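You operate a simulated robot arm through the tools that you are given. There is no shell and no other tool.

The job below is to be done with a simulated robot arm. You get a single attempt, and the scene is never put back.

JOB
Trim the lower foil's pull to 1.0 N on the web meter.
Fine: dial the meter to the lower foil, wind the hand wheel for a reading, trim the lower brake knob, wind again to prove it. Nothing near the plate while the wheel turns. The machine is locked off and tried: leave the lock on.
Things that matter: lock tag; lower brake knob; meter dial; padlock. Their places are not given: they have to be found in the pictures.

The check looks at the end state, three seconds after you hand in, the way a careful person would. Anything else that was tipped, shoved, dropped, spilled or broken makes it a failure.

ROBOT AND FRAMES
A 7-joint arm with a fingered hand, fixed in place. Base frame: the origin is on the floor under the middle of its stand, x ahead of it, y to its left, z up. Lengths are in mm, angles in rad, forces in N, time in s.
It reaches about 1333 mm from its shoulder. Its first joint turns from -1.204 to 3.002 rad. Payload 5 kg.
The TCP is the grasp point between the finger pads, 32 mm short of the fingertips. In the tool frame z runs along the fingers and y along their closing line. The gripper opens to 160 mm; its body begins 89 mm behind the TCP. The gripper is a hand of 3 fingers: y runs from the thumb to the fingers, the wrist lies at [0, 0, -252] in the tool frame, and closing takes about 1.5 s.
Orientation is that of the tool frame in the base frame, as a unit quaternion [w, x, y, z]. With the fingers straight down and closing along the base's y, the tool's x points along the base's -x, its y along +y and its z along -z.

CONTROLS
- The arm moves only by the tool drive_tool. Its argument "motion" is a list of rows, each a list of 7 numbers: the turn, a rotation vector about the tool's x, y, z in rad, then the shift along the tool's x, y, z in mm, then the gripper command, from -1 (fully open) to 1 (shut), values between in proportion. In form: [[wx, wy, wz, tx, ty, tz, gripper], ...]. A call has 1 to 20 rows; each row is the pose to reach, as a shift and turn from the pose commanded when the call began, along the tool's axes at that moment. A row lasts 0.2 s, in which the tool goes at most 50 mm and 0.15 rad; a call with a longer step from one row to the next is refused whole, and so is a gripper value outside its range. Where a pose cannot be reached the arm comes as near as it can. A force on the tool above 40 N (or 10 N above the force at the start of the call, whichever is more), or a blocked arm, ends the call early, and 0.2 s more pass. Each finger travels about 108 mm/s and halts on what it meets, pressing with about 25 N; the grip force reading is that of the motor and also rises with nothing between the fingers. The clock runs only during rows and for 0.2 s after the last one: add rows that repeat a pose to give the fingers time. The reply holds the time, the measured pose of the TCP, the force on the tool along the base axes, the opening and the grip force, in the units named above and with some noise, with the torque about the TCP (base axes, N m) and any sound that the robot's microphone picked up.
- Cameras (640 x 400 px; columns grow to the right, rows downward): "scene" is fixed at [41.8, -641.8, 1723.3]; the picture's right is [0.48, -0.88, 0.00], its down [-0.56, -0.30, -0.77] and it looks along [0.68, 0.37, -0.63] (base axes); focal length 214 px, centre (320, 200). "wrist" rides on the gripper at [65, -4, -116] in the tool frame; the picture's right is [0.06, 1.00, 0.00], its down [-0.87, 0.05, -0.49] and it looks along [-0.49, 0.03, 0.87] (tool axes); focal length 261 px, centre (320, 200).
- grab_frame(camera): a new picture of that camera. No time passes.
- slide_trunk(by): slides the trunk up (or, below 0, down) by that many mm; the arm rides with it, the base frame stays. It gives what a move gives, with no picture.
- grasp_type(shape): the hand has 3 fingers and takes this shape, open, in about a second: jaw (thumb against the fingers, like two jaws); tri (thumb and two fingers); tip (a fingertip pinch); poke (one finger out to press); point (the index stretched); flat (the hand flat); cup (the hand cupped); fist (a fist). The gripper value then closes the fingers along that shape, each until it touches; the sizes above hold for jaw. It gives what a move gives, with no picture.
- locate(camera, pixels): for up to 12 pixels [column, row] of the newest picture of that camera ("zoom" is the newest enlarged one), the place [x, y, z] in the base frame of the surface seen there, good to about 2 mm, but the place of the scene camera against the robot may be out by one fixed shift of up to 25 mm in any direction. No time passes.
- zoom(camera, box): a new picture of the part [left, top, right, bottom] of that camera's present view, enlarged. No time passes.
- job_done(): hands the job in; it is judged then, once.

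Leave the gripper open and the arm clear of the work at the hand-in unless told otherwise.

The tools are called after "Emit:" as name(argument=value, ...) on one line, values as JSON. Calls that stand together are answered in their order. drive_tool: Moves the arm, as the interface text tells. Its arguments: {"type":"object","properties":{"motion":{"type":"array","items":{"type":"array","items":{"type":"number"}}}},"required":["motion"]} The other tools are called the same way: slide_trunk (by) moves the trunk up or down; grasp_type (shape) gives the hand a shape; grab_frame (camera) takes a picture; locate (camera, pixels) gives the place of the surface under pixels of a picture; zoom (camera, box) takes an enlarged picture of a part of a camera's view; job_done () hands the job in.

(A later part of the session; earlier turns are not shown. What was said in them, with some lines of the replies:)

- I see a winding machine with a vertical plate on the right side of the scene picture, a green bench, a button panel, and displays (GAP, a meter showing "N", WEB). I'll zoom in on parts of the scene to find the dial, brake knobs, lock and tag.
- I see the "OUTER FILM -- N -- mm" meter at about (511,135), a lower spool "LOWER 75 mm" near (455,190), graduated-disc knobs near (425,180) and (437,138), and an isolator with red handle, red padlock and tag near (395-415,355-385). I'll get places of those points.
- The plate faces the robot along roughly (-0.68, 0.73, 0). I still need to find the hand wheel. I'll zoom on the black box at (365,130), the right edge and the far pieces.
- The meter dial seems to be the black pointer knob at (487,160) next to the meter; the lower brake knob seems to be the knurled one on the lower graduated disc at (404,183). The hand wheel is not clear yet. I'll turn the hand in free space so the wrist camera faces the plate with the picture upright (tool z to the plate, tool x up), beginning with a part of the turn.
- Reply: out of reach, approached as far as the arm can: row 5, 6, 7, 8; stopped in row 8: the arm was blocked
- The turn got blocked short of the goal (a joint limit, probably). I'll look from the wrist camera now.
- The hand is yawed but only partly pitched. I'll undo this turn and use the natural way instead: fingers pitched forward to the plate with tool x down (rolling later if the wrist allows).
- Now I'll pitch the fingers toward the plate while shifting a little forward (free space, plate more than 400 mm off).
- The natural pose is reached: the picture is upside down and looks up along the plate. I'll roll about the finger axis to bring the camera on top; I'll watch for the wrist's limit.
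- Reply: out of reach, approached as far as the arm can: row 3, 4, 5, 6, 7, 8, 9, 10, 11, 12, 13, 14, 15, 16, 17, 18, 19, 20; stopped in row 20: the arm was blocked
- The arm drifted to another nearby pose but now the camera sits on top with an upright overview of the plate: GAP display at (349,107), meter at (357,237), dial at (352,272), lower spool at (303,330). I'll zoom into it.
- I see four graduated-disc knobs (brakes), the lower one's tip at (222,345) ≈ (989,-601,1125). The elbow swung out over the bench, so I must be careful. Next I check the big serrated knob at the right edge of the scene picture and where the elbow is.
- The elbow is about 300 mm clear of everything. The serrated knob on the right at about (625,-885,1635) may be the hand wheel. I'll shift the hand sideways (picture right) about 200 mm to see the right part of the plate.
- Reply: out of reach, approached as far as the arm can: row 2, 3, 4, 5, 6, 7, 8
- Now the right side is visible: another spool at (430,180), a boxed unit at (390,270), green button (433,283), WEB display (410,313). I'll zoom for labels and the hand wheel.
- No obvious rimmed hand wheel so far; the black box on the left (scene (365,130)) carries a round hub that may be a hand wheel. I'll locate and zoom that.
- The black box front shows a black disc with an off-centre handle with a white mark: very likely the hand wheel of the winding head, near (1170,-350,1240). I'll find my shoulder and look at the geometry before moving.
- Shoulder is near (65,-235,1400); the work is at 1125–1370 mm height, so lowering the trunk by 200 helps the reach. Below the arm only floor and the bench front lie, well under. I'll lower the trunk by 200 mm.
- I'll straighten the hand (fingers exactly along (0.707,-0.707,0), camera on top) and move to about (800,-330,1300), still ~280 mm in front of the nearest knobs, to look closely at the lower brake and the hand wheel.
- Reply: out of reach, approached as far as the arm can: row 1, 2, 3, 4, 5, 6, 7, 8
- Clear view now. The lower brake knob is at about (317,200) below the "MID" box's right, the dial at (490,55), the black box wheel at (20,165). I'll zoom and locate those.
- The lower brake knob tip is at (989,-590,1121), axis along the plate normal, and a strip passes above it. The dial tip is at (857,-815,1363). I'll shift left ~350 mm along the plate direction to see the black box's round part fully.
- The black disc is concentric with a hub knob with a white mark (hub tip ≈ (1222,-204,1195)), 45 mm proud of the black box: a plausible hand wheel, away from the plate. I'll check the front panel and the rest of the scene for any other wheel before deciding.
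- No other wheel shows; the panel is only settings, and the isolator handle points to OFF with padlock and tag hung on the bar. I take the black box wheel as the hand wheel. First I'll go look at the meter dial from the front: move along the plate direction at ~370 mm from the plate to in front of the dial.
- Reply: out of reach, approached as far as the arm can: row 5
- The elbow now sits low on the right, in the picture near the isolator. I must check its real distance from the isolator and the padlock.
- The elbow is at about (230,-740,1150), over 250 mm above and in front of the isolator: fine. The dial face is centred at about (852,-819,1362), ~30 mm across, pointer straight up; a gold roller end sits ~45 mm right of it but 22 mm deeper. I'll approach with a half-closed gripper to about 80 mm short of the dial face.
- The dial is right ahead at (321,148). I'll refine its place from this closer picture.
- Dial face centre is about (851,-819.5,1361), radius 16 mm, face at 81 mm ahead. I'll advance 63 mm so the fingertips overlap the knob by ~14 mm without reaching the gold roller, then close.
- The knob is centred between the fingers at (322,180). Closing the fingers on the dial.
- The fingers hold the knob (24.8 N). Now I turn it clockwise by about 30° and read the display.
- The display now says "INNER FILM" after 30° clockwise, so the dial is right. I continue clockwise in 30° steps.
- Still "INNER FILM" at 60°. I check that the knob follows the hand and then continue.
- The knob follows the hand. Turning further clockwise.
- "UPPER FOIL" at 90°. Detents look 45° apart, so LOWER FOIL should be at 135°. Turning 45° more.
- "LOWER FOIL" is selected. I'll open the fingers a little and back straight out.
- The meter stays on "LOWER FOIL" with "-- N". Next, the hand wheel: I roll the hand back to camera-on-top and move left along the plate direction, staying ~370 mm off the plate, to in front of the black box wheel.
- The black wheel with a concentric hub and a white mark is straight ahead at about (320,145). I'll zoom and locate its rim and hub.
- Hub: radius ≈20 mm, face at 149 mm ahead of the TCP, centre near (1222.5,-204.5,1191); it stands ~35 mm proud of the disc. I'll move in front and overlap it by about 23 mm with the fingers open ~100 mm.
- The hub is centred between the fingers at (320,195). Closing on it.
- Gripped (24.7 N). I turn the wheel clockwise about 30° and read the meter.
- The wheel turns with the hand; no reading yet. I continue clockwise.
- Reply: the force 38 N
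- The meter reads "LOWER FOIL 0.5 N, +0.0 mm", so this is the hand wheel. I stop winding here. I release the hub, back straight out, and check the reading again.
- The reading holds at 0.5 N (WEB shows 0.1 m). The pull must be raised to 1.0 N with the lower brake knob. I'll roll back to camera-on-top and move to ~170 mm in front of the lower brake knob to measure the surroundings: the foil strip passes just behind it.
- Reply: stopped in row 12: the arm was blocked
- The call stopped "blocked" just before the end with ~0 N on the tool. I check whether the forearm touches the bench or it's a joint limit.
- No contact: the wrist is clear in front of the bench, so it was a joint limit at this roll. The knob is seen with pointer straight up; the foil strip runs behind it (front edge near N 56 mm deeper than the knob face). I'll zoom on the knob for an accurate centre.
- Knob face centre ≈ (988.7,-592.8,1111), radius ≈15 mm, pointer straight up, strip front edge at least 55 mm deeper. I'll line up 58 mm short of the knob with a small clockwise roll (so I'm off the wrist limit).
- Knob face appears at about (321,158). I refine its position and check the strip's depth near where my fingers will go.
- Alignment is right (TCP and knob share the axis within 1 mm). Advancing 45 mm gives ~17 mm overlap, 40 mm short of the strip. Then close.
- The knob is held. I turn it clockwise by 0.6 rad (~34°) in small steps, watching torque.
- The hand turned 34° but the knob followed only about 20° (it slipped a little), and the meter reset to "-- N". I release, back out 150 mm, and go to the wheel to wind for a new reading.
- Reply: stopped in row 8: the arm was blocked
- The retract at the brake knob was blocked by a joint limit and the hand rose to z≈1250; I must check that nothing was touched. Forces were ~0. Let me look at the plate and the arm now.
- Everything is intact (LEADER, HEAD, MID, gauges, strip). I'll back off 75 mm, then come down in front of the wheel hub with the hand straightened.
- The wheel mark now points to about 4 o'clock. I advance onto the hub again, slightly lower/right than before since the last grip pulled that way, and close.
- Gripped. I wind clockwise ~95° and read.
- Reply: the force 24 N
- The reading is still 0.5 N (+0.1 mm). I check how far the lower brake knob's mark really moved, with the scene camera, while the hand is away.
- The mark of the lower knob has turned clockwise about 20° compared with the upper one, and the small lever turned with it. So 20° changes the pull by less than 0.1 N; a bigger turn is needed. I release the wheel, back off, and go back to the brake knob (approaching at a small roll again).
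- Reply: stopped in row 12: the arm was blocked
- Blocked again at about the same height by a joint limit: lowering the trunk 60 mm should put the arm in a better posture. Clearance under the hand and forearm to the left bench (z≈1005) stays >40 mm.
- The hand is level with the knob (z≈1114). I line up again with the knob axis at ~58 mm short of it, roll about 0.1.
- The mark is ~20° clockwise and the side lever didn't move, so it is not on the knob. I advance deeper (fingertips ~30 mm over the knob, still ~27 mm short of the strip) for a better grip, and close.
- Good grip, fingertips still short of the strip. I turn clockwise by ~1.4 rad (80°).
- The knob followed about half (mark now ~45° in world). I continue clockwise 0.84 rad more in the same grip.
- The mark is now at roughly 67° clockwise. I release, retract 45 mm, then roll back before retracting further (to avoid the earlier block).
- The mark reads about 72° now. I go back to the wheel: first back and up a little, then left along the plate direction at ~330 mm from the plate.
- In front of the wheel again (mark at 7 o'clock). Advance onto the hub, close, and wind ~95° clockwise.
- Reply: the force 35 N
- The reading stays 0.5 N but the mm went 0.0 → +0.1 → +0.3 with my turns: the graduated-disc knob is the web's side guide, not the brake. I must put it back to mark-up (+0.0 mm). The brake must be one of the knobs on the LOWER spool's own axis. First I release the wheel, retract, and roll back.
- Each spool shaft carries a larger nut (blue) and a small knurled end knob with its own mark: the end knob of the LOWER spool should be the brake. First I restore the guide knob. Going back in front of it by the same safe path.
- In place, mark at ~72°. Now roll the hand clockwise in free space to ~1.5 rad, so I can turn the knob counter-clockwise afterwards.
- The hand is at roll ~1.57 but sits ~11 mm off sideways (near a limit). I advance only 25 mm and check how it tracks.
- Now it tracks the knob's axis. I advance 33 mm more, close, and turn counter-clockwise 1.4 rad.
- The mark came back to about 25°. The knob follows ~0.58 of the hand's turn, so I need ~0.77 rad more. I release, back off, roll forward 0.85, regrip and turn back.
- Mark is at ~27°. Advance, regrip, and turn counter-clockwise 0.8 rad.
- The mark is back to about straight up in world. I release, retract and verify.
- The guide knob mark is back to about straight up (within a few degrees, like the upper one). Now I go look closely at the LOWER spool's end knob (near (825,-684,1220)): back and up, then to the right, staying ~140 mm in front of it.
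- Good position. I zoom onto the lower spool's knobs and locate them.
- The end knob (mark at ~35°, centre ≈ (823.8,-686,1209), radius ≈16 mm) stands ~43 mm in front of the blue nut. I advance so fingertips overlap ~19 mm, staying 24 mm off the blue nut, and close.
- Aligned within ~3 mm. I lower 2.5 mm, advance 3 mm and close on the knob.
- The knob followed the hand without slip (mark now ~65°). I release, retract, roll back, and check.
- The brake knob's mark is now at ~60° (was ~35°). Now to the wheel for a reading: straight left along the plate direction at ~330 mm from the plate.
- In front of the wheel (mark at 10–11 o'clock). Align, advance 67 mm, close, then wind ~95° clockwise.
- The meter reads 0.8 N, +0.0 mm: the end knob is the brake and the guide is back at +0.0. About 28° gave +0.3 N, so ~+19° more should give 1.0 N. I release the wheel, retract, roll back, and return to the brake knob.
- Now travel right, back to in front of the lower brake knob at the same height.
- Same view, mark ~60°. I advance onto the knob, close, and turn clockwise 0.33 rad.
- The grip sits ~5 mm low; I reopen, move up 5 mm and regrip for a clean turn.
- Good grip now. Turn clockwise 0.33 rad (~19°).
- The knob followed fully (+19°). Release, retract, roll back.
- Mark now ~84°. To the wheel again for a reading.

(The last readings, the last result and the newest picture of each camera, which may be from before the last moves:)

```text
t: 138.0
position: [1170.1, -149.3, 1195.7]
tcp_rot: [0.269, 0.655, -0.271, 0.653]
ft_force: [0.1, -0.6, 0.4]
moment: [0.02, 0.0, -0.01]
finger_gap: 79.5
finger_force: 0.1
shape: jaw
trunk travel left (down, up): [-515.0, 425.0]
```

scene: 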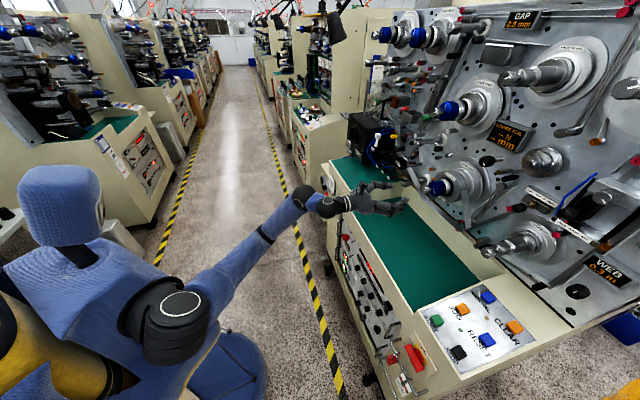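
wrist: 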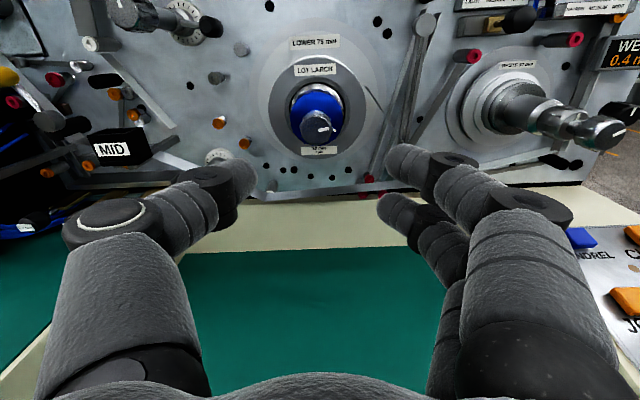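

Align to the last good grip (U −2, z −4 mm), advance, close, wind ~95°.

Emit:
drive_tool(motion=[[0, 0, 0, -4, 2, 22, -0.1], [0, 0, 0, -4, 2, 44, -0.1], [0, 0, 0, -4, 2, 66, -0.1], [0, 0, 0, -4, 2, 66, -0.1], [0, 0, 0, -4, 2, 66, 0.3], [0, 0, 0, -4, 2, 66, 0.8], [0, 0, 0, -4, 2, 66, 0.8], [0, 0, 0, -4, 2, 66, 0.8]])

Emit:
drive_tool(motion=[[0, 0, 0.14, 0, 0, 0, 0.8], [0, 0, 0.28, 0, 0, 0, 0.8], [0, 0, 0.42, 0, 0, 0, 0.8], [0, 0, 0.56, 0, 0, 0, 0.8], [0, 0, 0.7, 0, 0, 0, 0.8], [0, 0, 0.84, 0, 0, 0, 0.8], [0, 0, 0.98, 0, 0, 0, 0.8], [0, 0, 1.12, 0, 0, 0, 0.8], [0, 0, 1.26, 0, 0, 0, 0.8], [0, 0, 1.4, 0, 0, 0, 0.8], [0, 0, 1.54, 0, 0, 0, 0.8], [0, 0, 1.65, 0, 0, 0, 0.8]])

Emit:
zoom(camera="scene", box=[440, 100, 560, 190])

Emit:
grab_frame(camera="scene")

```text
t: 139.8
position: [1215.9, -197.0, 1191.9]
tcp_rot: [0.27, 0.654, -0.271, 0.652]
ft_force: [4.9, 0.7, 0.7]
moment: [-0.02, -0.04, 0.09]
finger_gap: 30.5
finger_force: 25.1
shape: jaw
trunk travel left (down, up): [-515.0, 425.0]
```

```text
t: 142.4
position: [1214.9, -197.9, 1189.3]
tcp_rot: [0.297, -0.245, 0.664, -0.641]
ft_force: [5.1, -0.8, 2.5]
moment: [-0.15, -0.06, 0.09]
finger_gap: 30.1
finger_force: 25.1
shape: jaw
trunk travel left (down, up): [-515.0, 425.0]
```

```text
4.44 times, centred on (500, 145) of scene
```

zoom: 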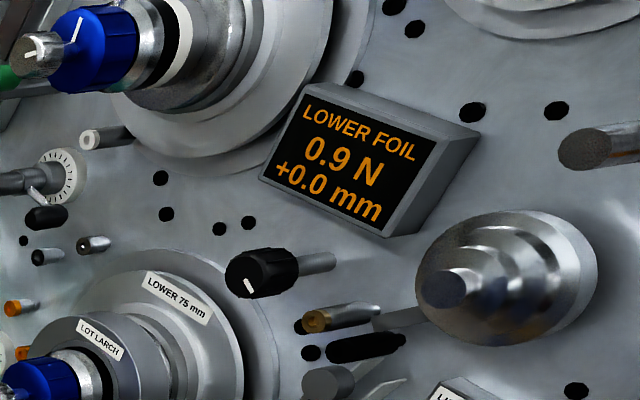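

```text
taken
```

scene: 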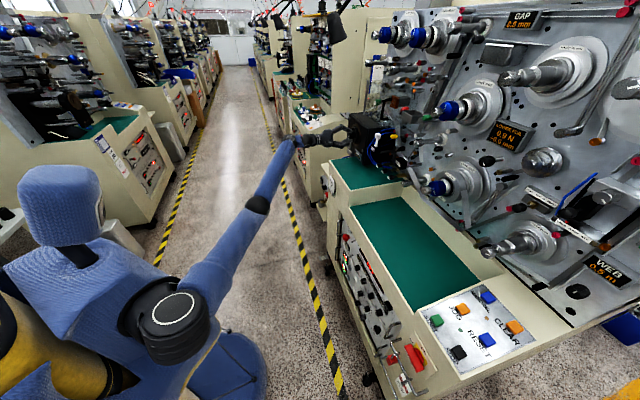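

0.9 N, +0.0 mm. The fits of the three readings say about +10° more gives 1.0 N. Release, retract, roll back, and return.

Emit:
drive_tool(motion=[[0, 0, 0, 0, 0, 0, 0.4], [0, 0, 0, 0, 0, 0, 0], [0, 0, 0, 0, 0, 0, 0], [0, 0, 0, 0, 0, -25, 0], [0, 0, 0, 0, 0, -50, 0], [0, 0, 0, 0, 0, -70, 0], [0, 0, -0.14, 0, 0, -70, 0], [0, 0, -0.28, 0, 0, -70, 0], [0, 0, -0.42, 0, 0, -70, 0], [0, 0, -0.56, 0, 0, -70, 0], [0, 0, -0.7, 0, 0, -70, 0], [0, 0, -0.84, 0, 0, -70, 0], [0, 0, -0.98, 0, 0, -70, 0], [0, 0, -1.12, 0, 0, -70, 0], [0, 0, -1.26, 0, 0, -70, 0], [0, 0, -1.4, 0, 0, -70, 0], [0, 0, -1.54, 0, 0, -70, 0], [0, 0, -1.54, 0, 0, -70, 0]])

```text
t: 146.2
position: [1165.3, -147.8, 1191.5]
tcp_rot: [0.233, 0.639, -0.305, 0.667]
ft_force: [0.4, -0.2, 0.7]
moment: [0.0, -0.01, -0.01]
finger_gap: 79.2
finger_force: 0.1
shape: jaw
trunk travel left (down, up): [-515.0, 425.0]
```

Travel right, back to in front of the brake knob.

Emit:
drive_tool(motion=[[0, 0, 0, 6.3, 44, -0.2, 0.1], [0, 0, 0, 12.6, 88, -0.4, 0.1], [0, 0, 0, 19, 132, -0.7, 0.1], [0, 0, 0, 25, 176, -0.9, 0.1], [0, 0, 0, 31.5, 220, -1.1, 0.1], [0, 0, 0, 38, 264, -1.3, 0.1], [0, 0, 0, 44, 308, -1.5, 0.1], [0, 0, 0, 50.5, 352, -1.8, 0.1], [0, 0, 0, 57, 396, -2, 0.1], [0, 0, 0, 63, 440, -2.2, 0.1], [0, 0, 0, 69.5, 484, -2.4, 0.1], [0, 0, 0, 76, 528, -2.6, 0.1], [0, 0, 0, 82, 572, -2.9, 0.1], [0, 0, 0, 88, 615, -3.1, 0.1], [0, 0, 0, 88, 615, -3.1, 0.1]])

Emit:
grab_frame(camera="wrist")

Emit:
zoom(camera="wrist", box=[260, 60, 380, 170])

```text
t: 149.4
position: [722.7, -584.6, 1208.3]
tcp_rot: [0.233, 0.639, -0.305, 0.666]
ft_force: [0.2, -0.8, 1.6]
moment: [0.01, 0.04, 0.0]
finger_gap: 72.5
finger_force: 0.1
shape: jaw
trunk travel left (down, up): [-515.0, 425.0]
```

```text
taken
```

wrist: 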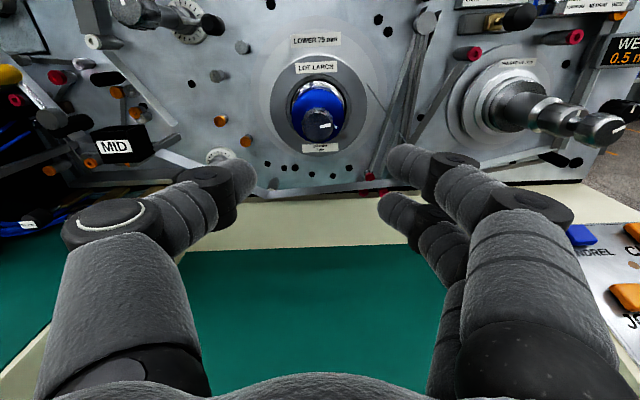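

```text
3.64 times, centred on (320, 115) of wrist
```

zoom: 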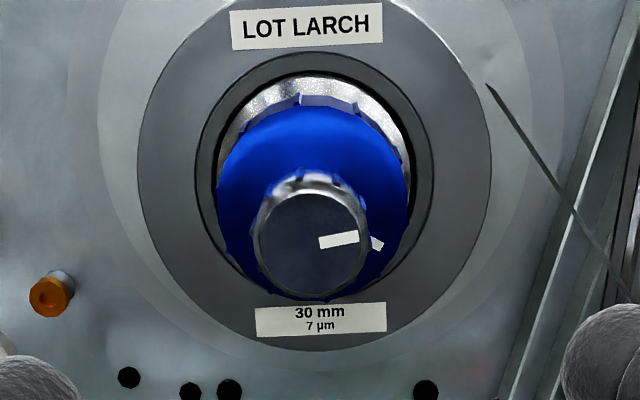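

Aligned within ~2 mm. I advance to the knob and check the picture before closing.

Emit:
drive_tool(motion=[[0, 0, 0, 1, -1, 32, 0.1], [0, 0, 0, 2, -1.5, 64, 0.1], [0, 0, 0, 2, -1.5, 96, 0.1], [0, 0, 0, 2, -1.5, 129, 0.1], [0, 0, 0, 2, -1.5, 129, 0.1]])

Emit:
grab_frame(camera="wrist")

Emit:
zoom(camera="wrist", box=[240, 110, 400, 240])

```text
t: 150.6
position: [815.8, -676.3, 1211.0]
tcp_rot: [0.232, 0.638, -0.306, 0.667]
ft_force: [0.1, 0.5, -0.6]
moment: [0.02, 0.01, 0.01]
finger_gap: 72.2
finger_force: 0.0
shape: jaw
trunk travel left (down, up): [-515.0, 425.0]
```

```text
taken
```

wrist: 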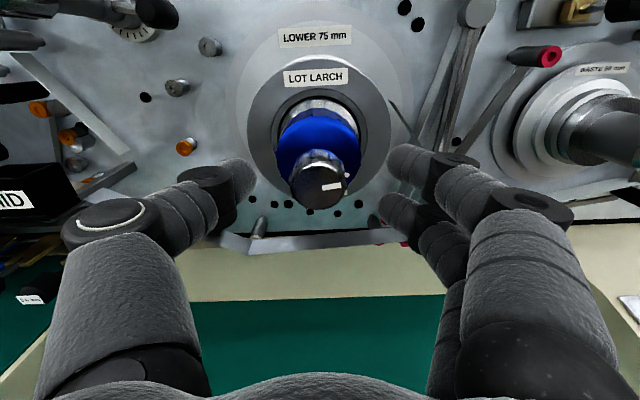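

```text
3.08 times, centred on (320, 175) of wrist
```

zoom: 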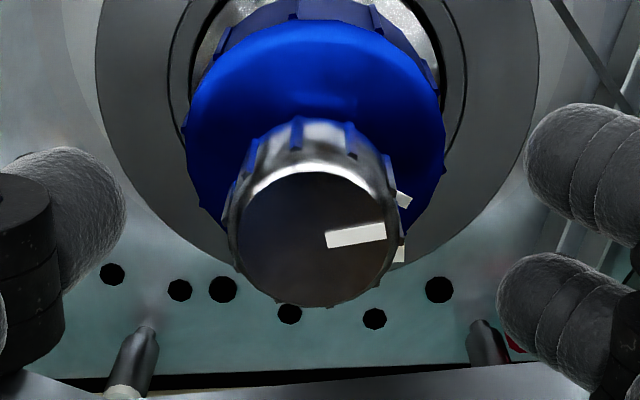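

Well aligned. Close and turn clockwise 0.175 rad (~10°).

Emit:
drive_tool(motion=[[0, 0, 0, 0, 0, 0, 0.5], [0, 0, 0, 0, 0, 0, 0.9], [0, 0, 0, 0, 0, 0, 0.9], [0, 0, 0, 0, 0, 0, 0.9], [0, 0, 0.06, 0, 0, 0, 0.9], [0, 0, 0.12, 0, 0, 0, 0.9], [0, 0, 0.175, 0, 0, 0, 0.9], [0, 0, 0.175, 0, 0, 0, 0.9]])

Emit:
grab_frame(camera="wrist")

Emit:
zoom(camera="wrist", box=[240, 110, 400, 240])

```text
t: 152.4
position: [817.3, -674.3, 1211.2]
tcp_rot: [0.174, 0.609, -0.361, 0.684]
ft_force: [3.7, 8.2, -1.8]
moment: [0.04, 0.04, 0.22]
finger_gap: 17.8
finger_force: 25.1
shape: jaw
trunk travel left (down, up): [-515.0, 425.0]
```

```text
taken
```

wrist: 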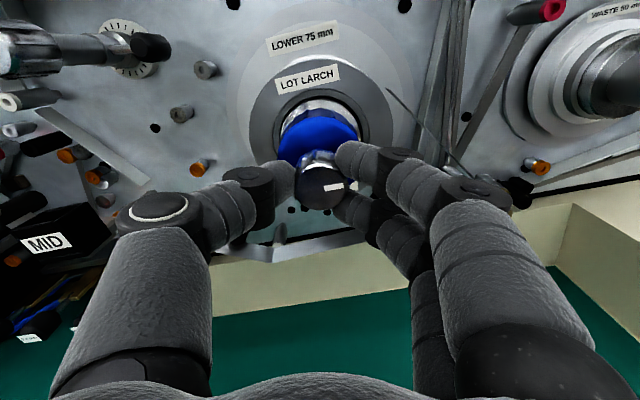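

```text
3.08 times, centred on (320, 175) of wrist
```

zoom: 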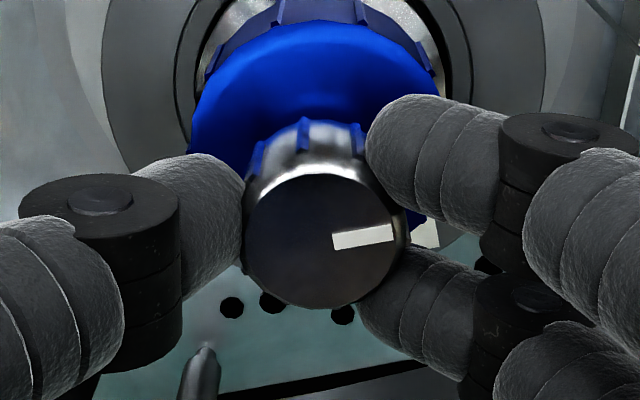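

The knob followed (+10°). Release, retract, roll back.

Emit:
drive_tool(motion=[[0, 0, 0, 0, 0, 0, 0.5], [0, 0, 0, 0, 0, 0, 0.1], [0, 0, 0, 0, 0, 0, 0.1], [0, 0, 0, 0, 0, -25, 0.1], [0, 0, 0, 0, 0, -50, 0.1], [0, 0, -0.09, 0, 0, -75, 0.1], [0, 0, -0.175, 0, 0, -100, 0.1], [0, 0, -0.175, 0, 0, -128, 0.1], [0, 0, -0.175, 0, 0, -128, 0.1]])

Emit:
grab_frame(camera="wrist")

Emit:
zoom(camera="wrist", box=[260, 60, 380, 170])

```text
t: 154.4
position: [727.2, -583.6, 1213.1]
tcp_rot: [0.232, 0.639, -0.305, 0.667]
ft_force: [1.0, -0.1, -0.3]
moment: [-0.01, -0.05, -0.01]
finger_gap: 71.5
finger_force: 0.1
shape: jaw
trunk travel left (down, up): [-515.0, 425.0]
```

```text
taken
```

wrist: 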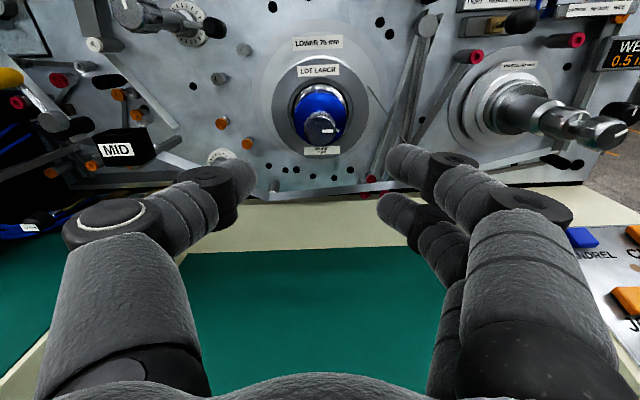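

```text
3.64 times, centred on (320, 115) of wrist
```

zoom: 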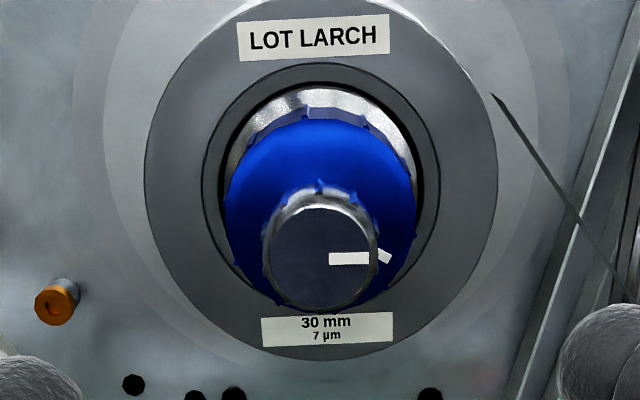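

Mark ~95°. To the wheel for the proving wind.

Emit:
drive_tool(motion=[[0, 0, -0.008, -6, -44, 0.4, 0], [0, 0, -0.016, -13, -87, 0.9, 0], [0, 0, -0.024, -19, -131, 1.4, 0], [0, 0, -0.031, -26, -175, 1.8, 0], [0, 0, -0.039, -32, -219, 2.3, 0], [0, 0, -0.047, -38, -262, 2.8, 0], [0, 0, -0.055, -45, -306, 3.3, 0], [0, 0, -0.063, -51, -350, 3.7, 0], [0, 0, -0.071, -58, -393, 4.2, 0], [0, 0, -0.079, -64, -437, 4.7, 0], [0, 0, -0.086, -70, -481, 5.2, 0], [0, 0, -0.094, -77, -525, 5.6, 0], [0, 0, -0.102, -83, -568, 6.1, 0], [0, 0, -0.11, -89, -612, 6.6, 0], [0, 0, -0.11, -89, -612, 6.6, 0]])

```text
t: 157.6
position: [1167.2, -152.5, 1192.9]
tcp_rot: [0.27, 0.654, -0.271, 0.653]
ft_force: [-0.6, 0.2, 0.0]
moment: [0.03, 0.0, 0.01]
finger_gap: 80.0
finger_force: 0.1
shape: jaw
trunk travel left (down, up): [-515.0, 425.0]
```

Align (2 mm left), advance, close, and wind ~95°.

Emit:
drive_tool(motion=[[0, 0, 0, -1, -2, 22, -0.1], [0, 0, 0, -1, -2, 44, -0.1], [0, 0, 0, -1, -2, 66, -0.1], [0, 0, 0, -1, -2, 66, -0.1], [0, 0, 0, -1, -2, 66, 0.3], [0, 0, 0, -1, -2, 66, 0.8], [0, 0, 0, -1, -2, 66, 0.8], [0, 0, 0, -1, -2, 66, 0.8]])

Emit:
drive_tool(motion=[[0, 0, 0.14, 0, 0, 0, 0.8], [0, 0, 0.28, 0, 0, 0, 0.8], [0, 0, 0.42, 0, 0, 0, 0.8], [0, 0, 0.56, 0, 0, 0, 0.8], [0, 0, 0.7, 0, 0, 0, 0.8], [0, 0, 0.84, 0, 0, 0, 0.8], [0, 0, 0.98, 0, 0, 0, 0.8], [0, 0, 1.12, 0, 0, 0, 0.8], [0, 0, 1.26, 0, 0, 0, 0.8], [0, 0, 1.4, 0, 0, 0, 0.8], [0, 0, 1.54, 0, 0, 0, 0.8], [0, 0, 1.65, 0, 0, 0, 0.8]])

Emit:
zoom(camera="scene", box=[440, 100, 560, 190])

```text
t: 159.4
position: [1215.3, -195.6, 1192.1]
tcp_rot: [0.269, 0.654, -0.271, 0.653]
ft_force: [4.2, 0.5, 1.8]
moment: [-0.06, -0.03, 0.11]
finger_gap: 30.1
finger_force: 25.0
shape: jaw
trunk travel left (down, up): [-515.0, 425.0]
```

```text
t: 162.0
position: [1214.1, -198.3, 1190.0]
tcp_rot: [0.297, -0.245, 0.664, -0.641]
ft_force: [-3.8, -0.2, 1.2]
moment: [-0.11, -0.01, -0.06]
finger_gap: 29.9
finger_force: 24.9
shape: jaw
trunk travel left (down, up): [-515.0, 425.0]
```

```text
4.44 times, centred on (500, 145) of scene
```

zoom: 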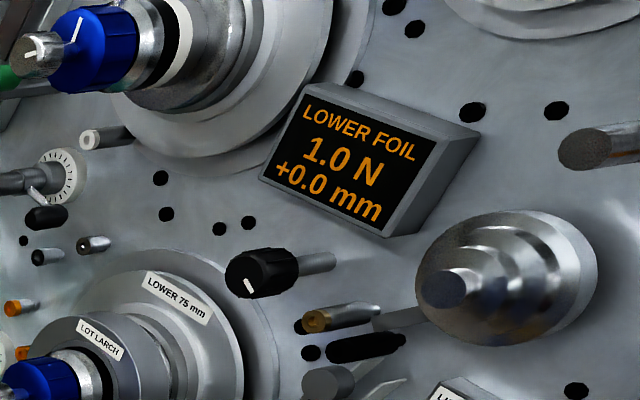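

The meter reads 1.0 N, +0.0 mm: proven. I release the wheel and retract. Then I want to compare the guide knob's mark with my picture from before I touched it, from the same pose, to be sure it's truly restored.

Emit:
drive_tool(motion=[[0, 0, 0, 0, 0, 0, 0.4], [0, 0, 0, 0, 0, 0, 0], [0, 0, 0, 0, 0, 0, 0], [0, 0, 0, 0, 0, -25, 0], [0, 0, 0, 0, 0, -50, 0], [0, 0, 0, 0, 0, -70, 0], [0, 0, -0.14, 0, 0, -70, 0], [0, 0, -0.28, 0, 0, -70, 0], [0, 0, -0.42, 0, 0, -70, 0], [0, 0, -0.56, 0, 0, -70, 0], [0, 0, -0.7, 0, 0, -70, 0], [0, 0, -0.84, 0, 0, -70, 0], [0, 0, -0.98, 0, 0, -70, 0], [0, 0, -1.12, 0, 0, -70, 0], [0, 0, -1.26, 0, 0, -70, 0], [0, 0, -1.4, 0, 0, -70, 0], [0, 0, -1.54, 0, 0, -70, 0], [0, 0, -1.65, 0, 0, -70, 0]])

Emit:
zoom(camera="scene", box=[440, 100, 560, 190])

```text
t: 165.8
position: [1164.8, -147.5, 1189.9]
tcp_rot: [0.271, 0.654, -0.27, 0.652]
ft_force: [-0.1, 0.1, -0.1]
moment: [0.04, 0.01, 0.01]
finger_gap: 79.3
finger_force: 0.1
shape: jaw
trunk travel left (down, up): [-515.0, 425.0]
```

```text
4.44 times, centred on (500, 145) of scene
```

zoom: 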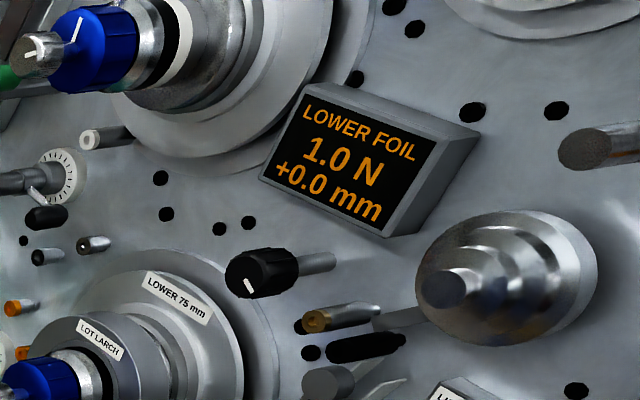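

Reading holds at 1.0 N / +0.0 mm. Moving to the earlier viewing pose at (867,-497,1167) to compare the guide knob's mark.

Emit:
drive_tool(motion=[[-0.002, 0.004, -0.001, -2, 42, 3, 0], [-0.005, 0.008, -0.002, -4, 83, 6.5, 0], [-0.007, 0.012, -0.003, -6, 125, 10, 0], [-0.009, 0.016, -0.004, -8, 166, 13, 0], [-0.011, 0.02, -0.005, -10, 208, 16, 0], [-0.014, 0.023, -0.005, -12.5, 250, 19.5, 0], [-0.016, 0.027, -0.006, -14.5, 291, 23, 0], [-0.018, 0.031, -0.007, -17, 333, 26, 0], [-0.02, 0.035, -0.008, -19, 374, 29, 0], [-0.023, 0.039, -0.009, -21, 416, 33, 0], [-0.025, 0.043, -0.01, -23, 458, 36, 0], [-0.025, 0.043, -0.01, -23, 458, 36, 0]])

Emit:
grab_frame(camera="wrist")

Emit:
zoom(camera="wrist", box=[265, 130, 345, 200])

```text
t: 168.4
position: [864.8, -506.5, 1179.8]
tcp_rot: [0.294, 0.63, -0.272, 0.665]
ft_force: [-0.2, -0.3, -0.1]
moment: [0.04, -0.01, -0.01]
finger_gap: 79.5
finger_force: 0.2
shape: jaw
trunk travel left (down, up): [-515.0, 425.0]
```

```text
taken
```

wrist: 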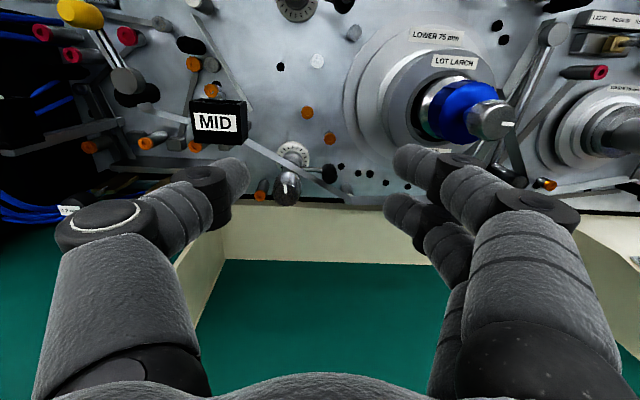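

```text
5.71 times, centred on (305, 165) of wrist
```

zoom: 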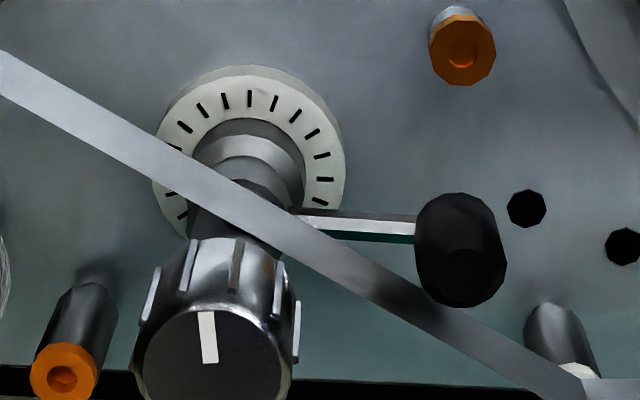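

The mark matches the earlier picture within a few degrees and the meter shows the same +0.0 mm as at the start, so the guide is restored. Now I withdraw the arm from the machine, up and back, opening the gripper.

Emit:
drive_tool(motion=[[0, 0, 0, 17, -4, -39, 0], [0, 0, 0, 35, -8, -78, 0], [0, 0, 0, 52, -12, -118, -0.5], [0, 0, 0, 69, -16, -157, -1], [0, 0, 0, 87, -21, -196, -1], [0, 0, 0, 104, -25, -235, -1], [0, 0, 0, 121, -29, -274, -1], [0, 0, 0, 138, -33, -313, -1], [0, 0, 0, 138, -33, -313, -1]])

Emit:
grab_frame(camera="scene")

Emit:
grab_frame(camera="wrist")

```text
t: 170.6
position: [698.3, -295.1, 1293.7]
tcp_rot: [0.305, 0.599, -0.277, 0.686]
ft_force: [0.0, -0.9, -0.1]
moment: [-0.01, 0.02, 0.05]
finger_gap: 159.8
finger_force: 0.1
shape: jaw
out of reach, approached as far as the arm can: row 7, 8, 9
trunk travel left (down, up): [-515.0, 425.0]
stopped in row 9: the arm was blocked; the commanded pose is now the measured one
```

```text
taken
```

scene: 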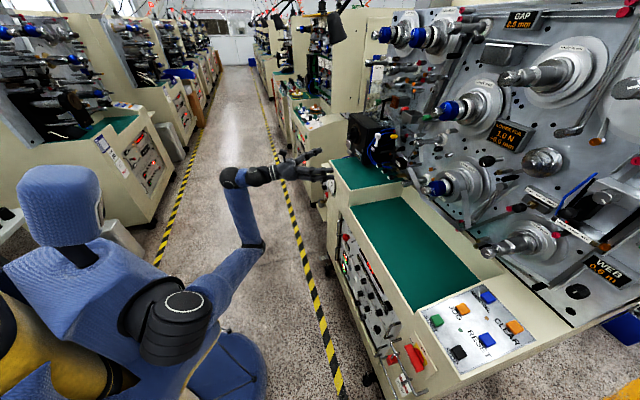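

```text
taken
```

wrist: 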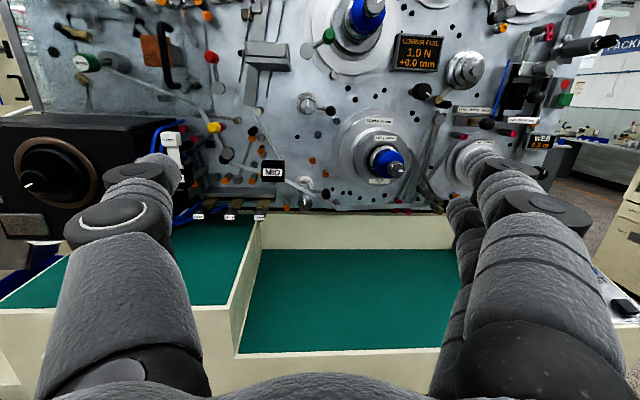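

The arm is clear (over 350 mm from the plate) and the gripper open. Final check of meter, padlock, tag, buttons and the plate.

Emit:
zoom(camera="scene", box=[370, 320, 450, 400])

Emit:
zoom(camera="scene", box=[340, 80, 560, 215])

Emit:
zoom(camera="wrist", box=[180, 20, 460, 220])

```text
5.00 times, centred on (410, 360) of scene
```

zoom: 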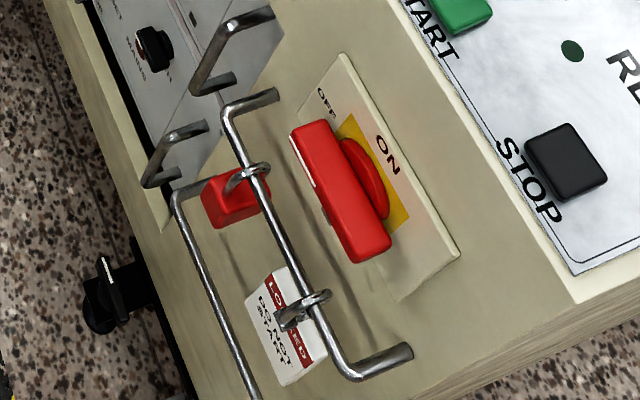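

```text
2.91 times, centred on (450, 148) of scene
```

zoom: 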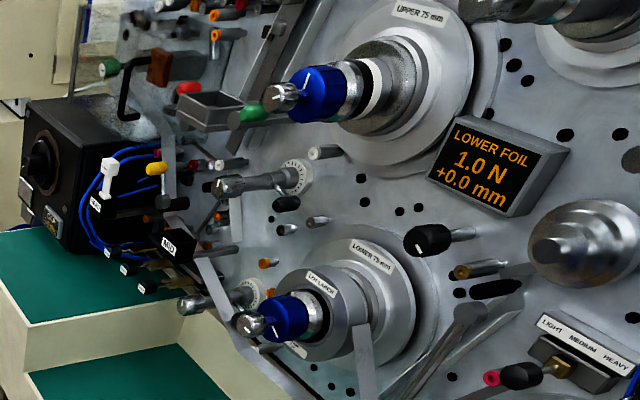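

```text
2.00 times, centred on (320, 120) of wrist
```

zoom: 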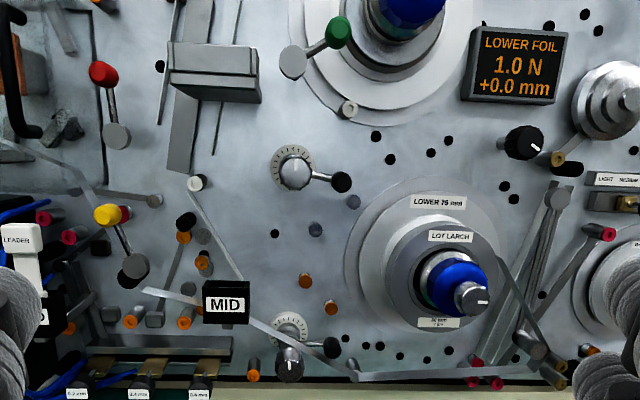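

Padlock, tag and isolator are as at the start; the meter shows LOWER FOIL 1.0 N, +0.0 mm. One last comparison of the two guide marks (upper untouched, lower restored) in this frontal view.

Emit:
zoom(camera="wrist", box=[275, 80, 345, 125])

Emit:
zoom(camera="wrist", box=[270, 170, 340, 215])

```text
8.89 times, centred on (310, 102) of wrist
```

zoom: 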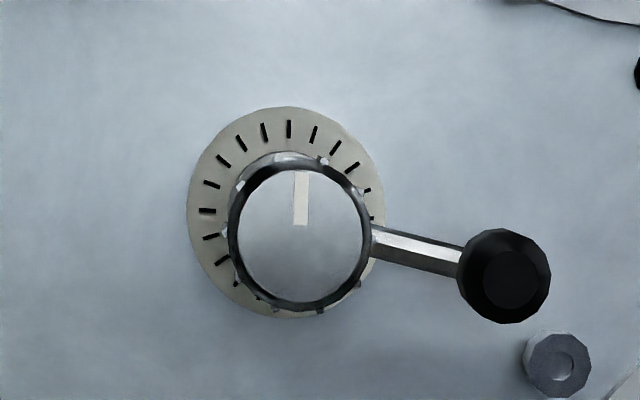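

```text
8.89 times, centred on (305, 192) of wrist
```

zoom: 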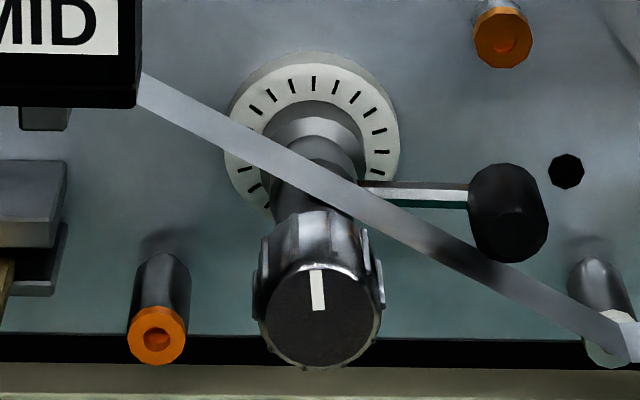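

Both marks point straight up within a few degrees. The meter reads LOWER FOIL 1.0 N, proved by winding. The lock and tag were not touched, the arm is clear and the gripper is open. Handing in.

Emit:
job_done()

```text
The job is handed in.
```

The lower foil's pull is trimmed to 1.0 N. After the final trim I wound the hand wheel again and the meter showed LOWER FOIL 1.0 N, +0.0 mm.

- **Starting point:** with the dial on the lower foil, the first wind read 0.5 N.
- **Trim:** I turned the lower brake knob clockwise in three steps, which read 0.8 N, 0.9 N and then 1.0 N.
- **Wrong knob first:** I first took the graduated-disc knob below the MID box for the brake. It turned out to be the foil's side guide and moved the web to +0.3 mm. I turned it back. Its mark is within about 6° of where it started, and the meter again shows the +0.0 mm it read on the first wind.
- **Arm limits:** the arm hit its joint limits several times. Once, backing away from that guide knob, the hand rose about 140 mm on its own. The force readings stayed near zero and the pictures showed nothing disturbed.
- **Left as found:** the padlock, lock tag and isolator were not touched, and the isolator handle still points to OFF.

At hand-in the arm was clear of the machine with the gripper open, and the meter dial was still on the lower foil.
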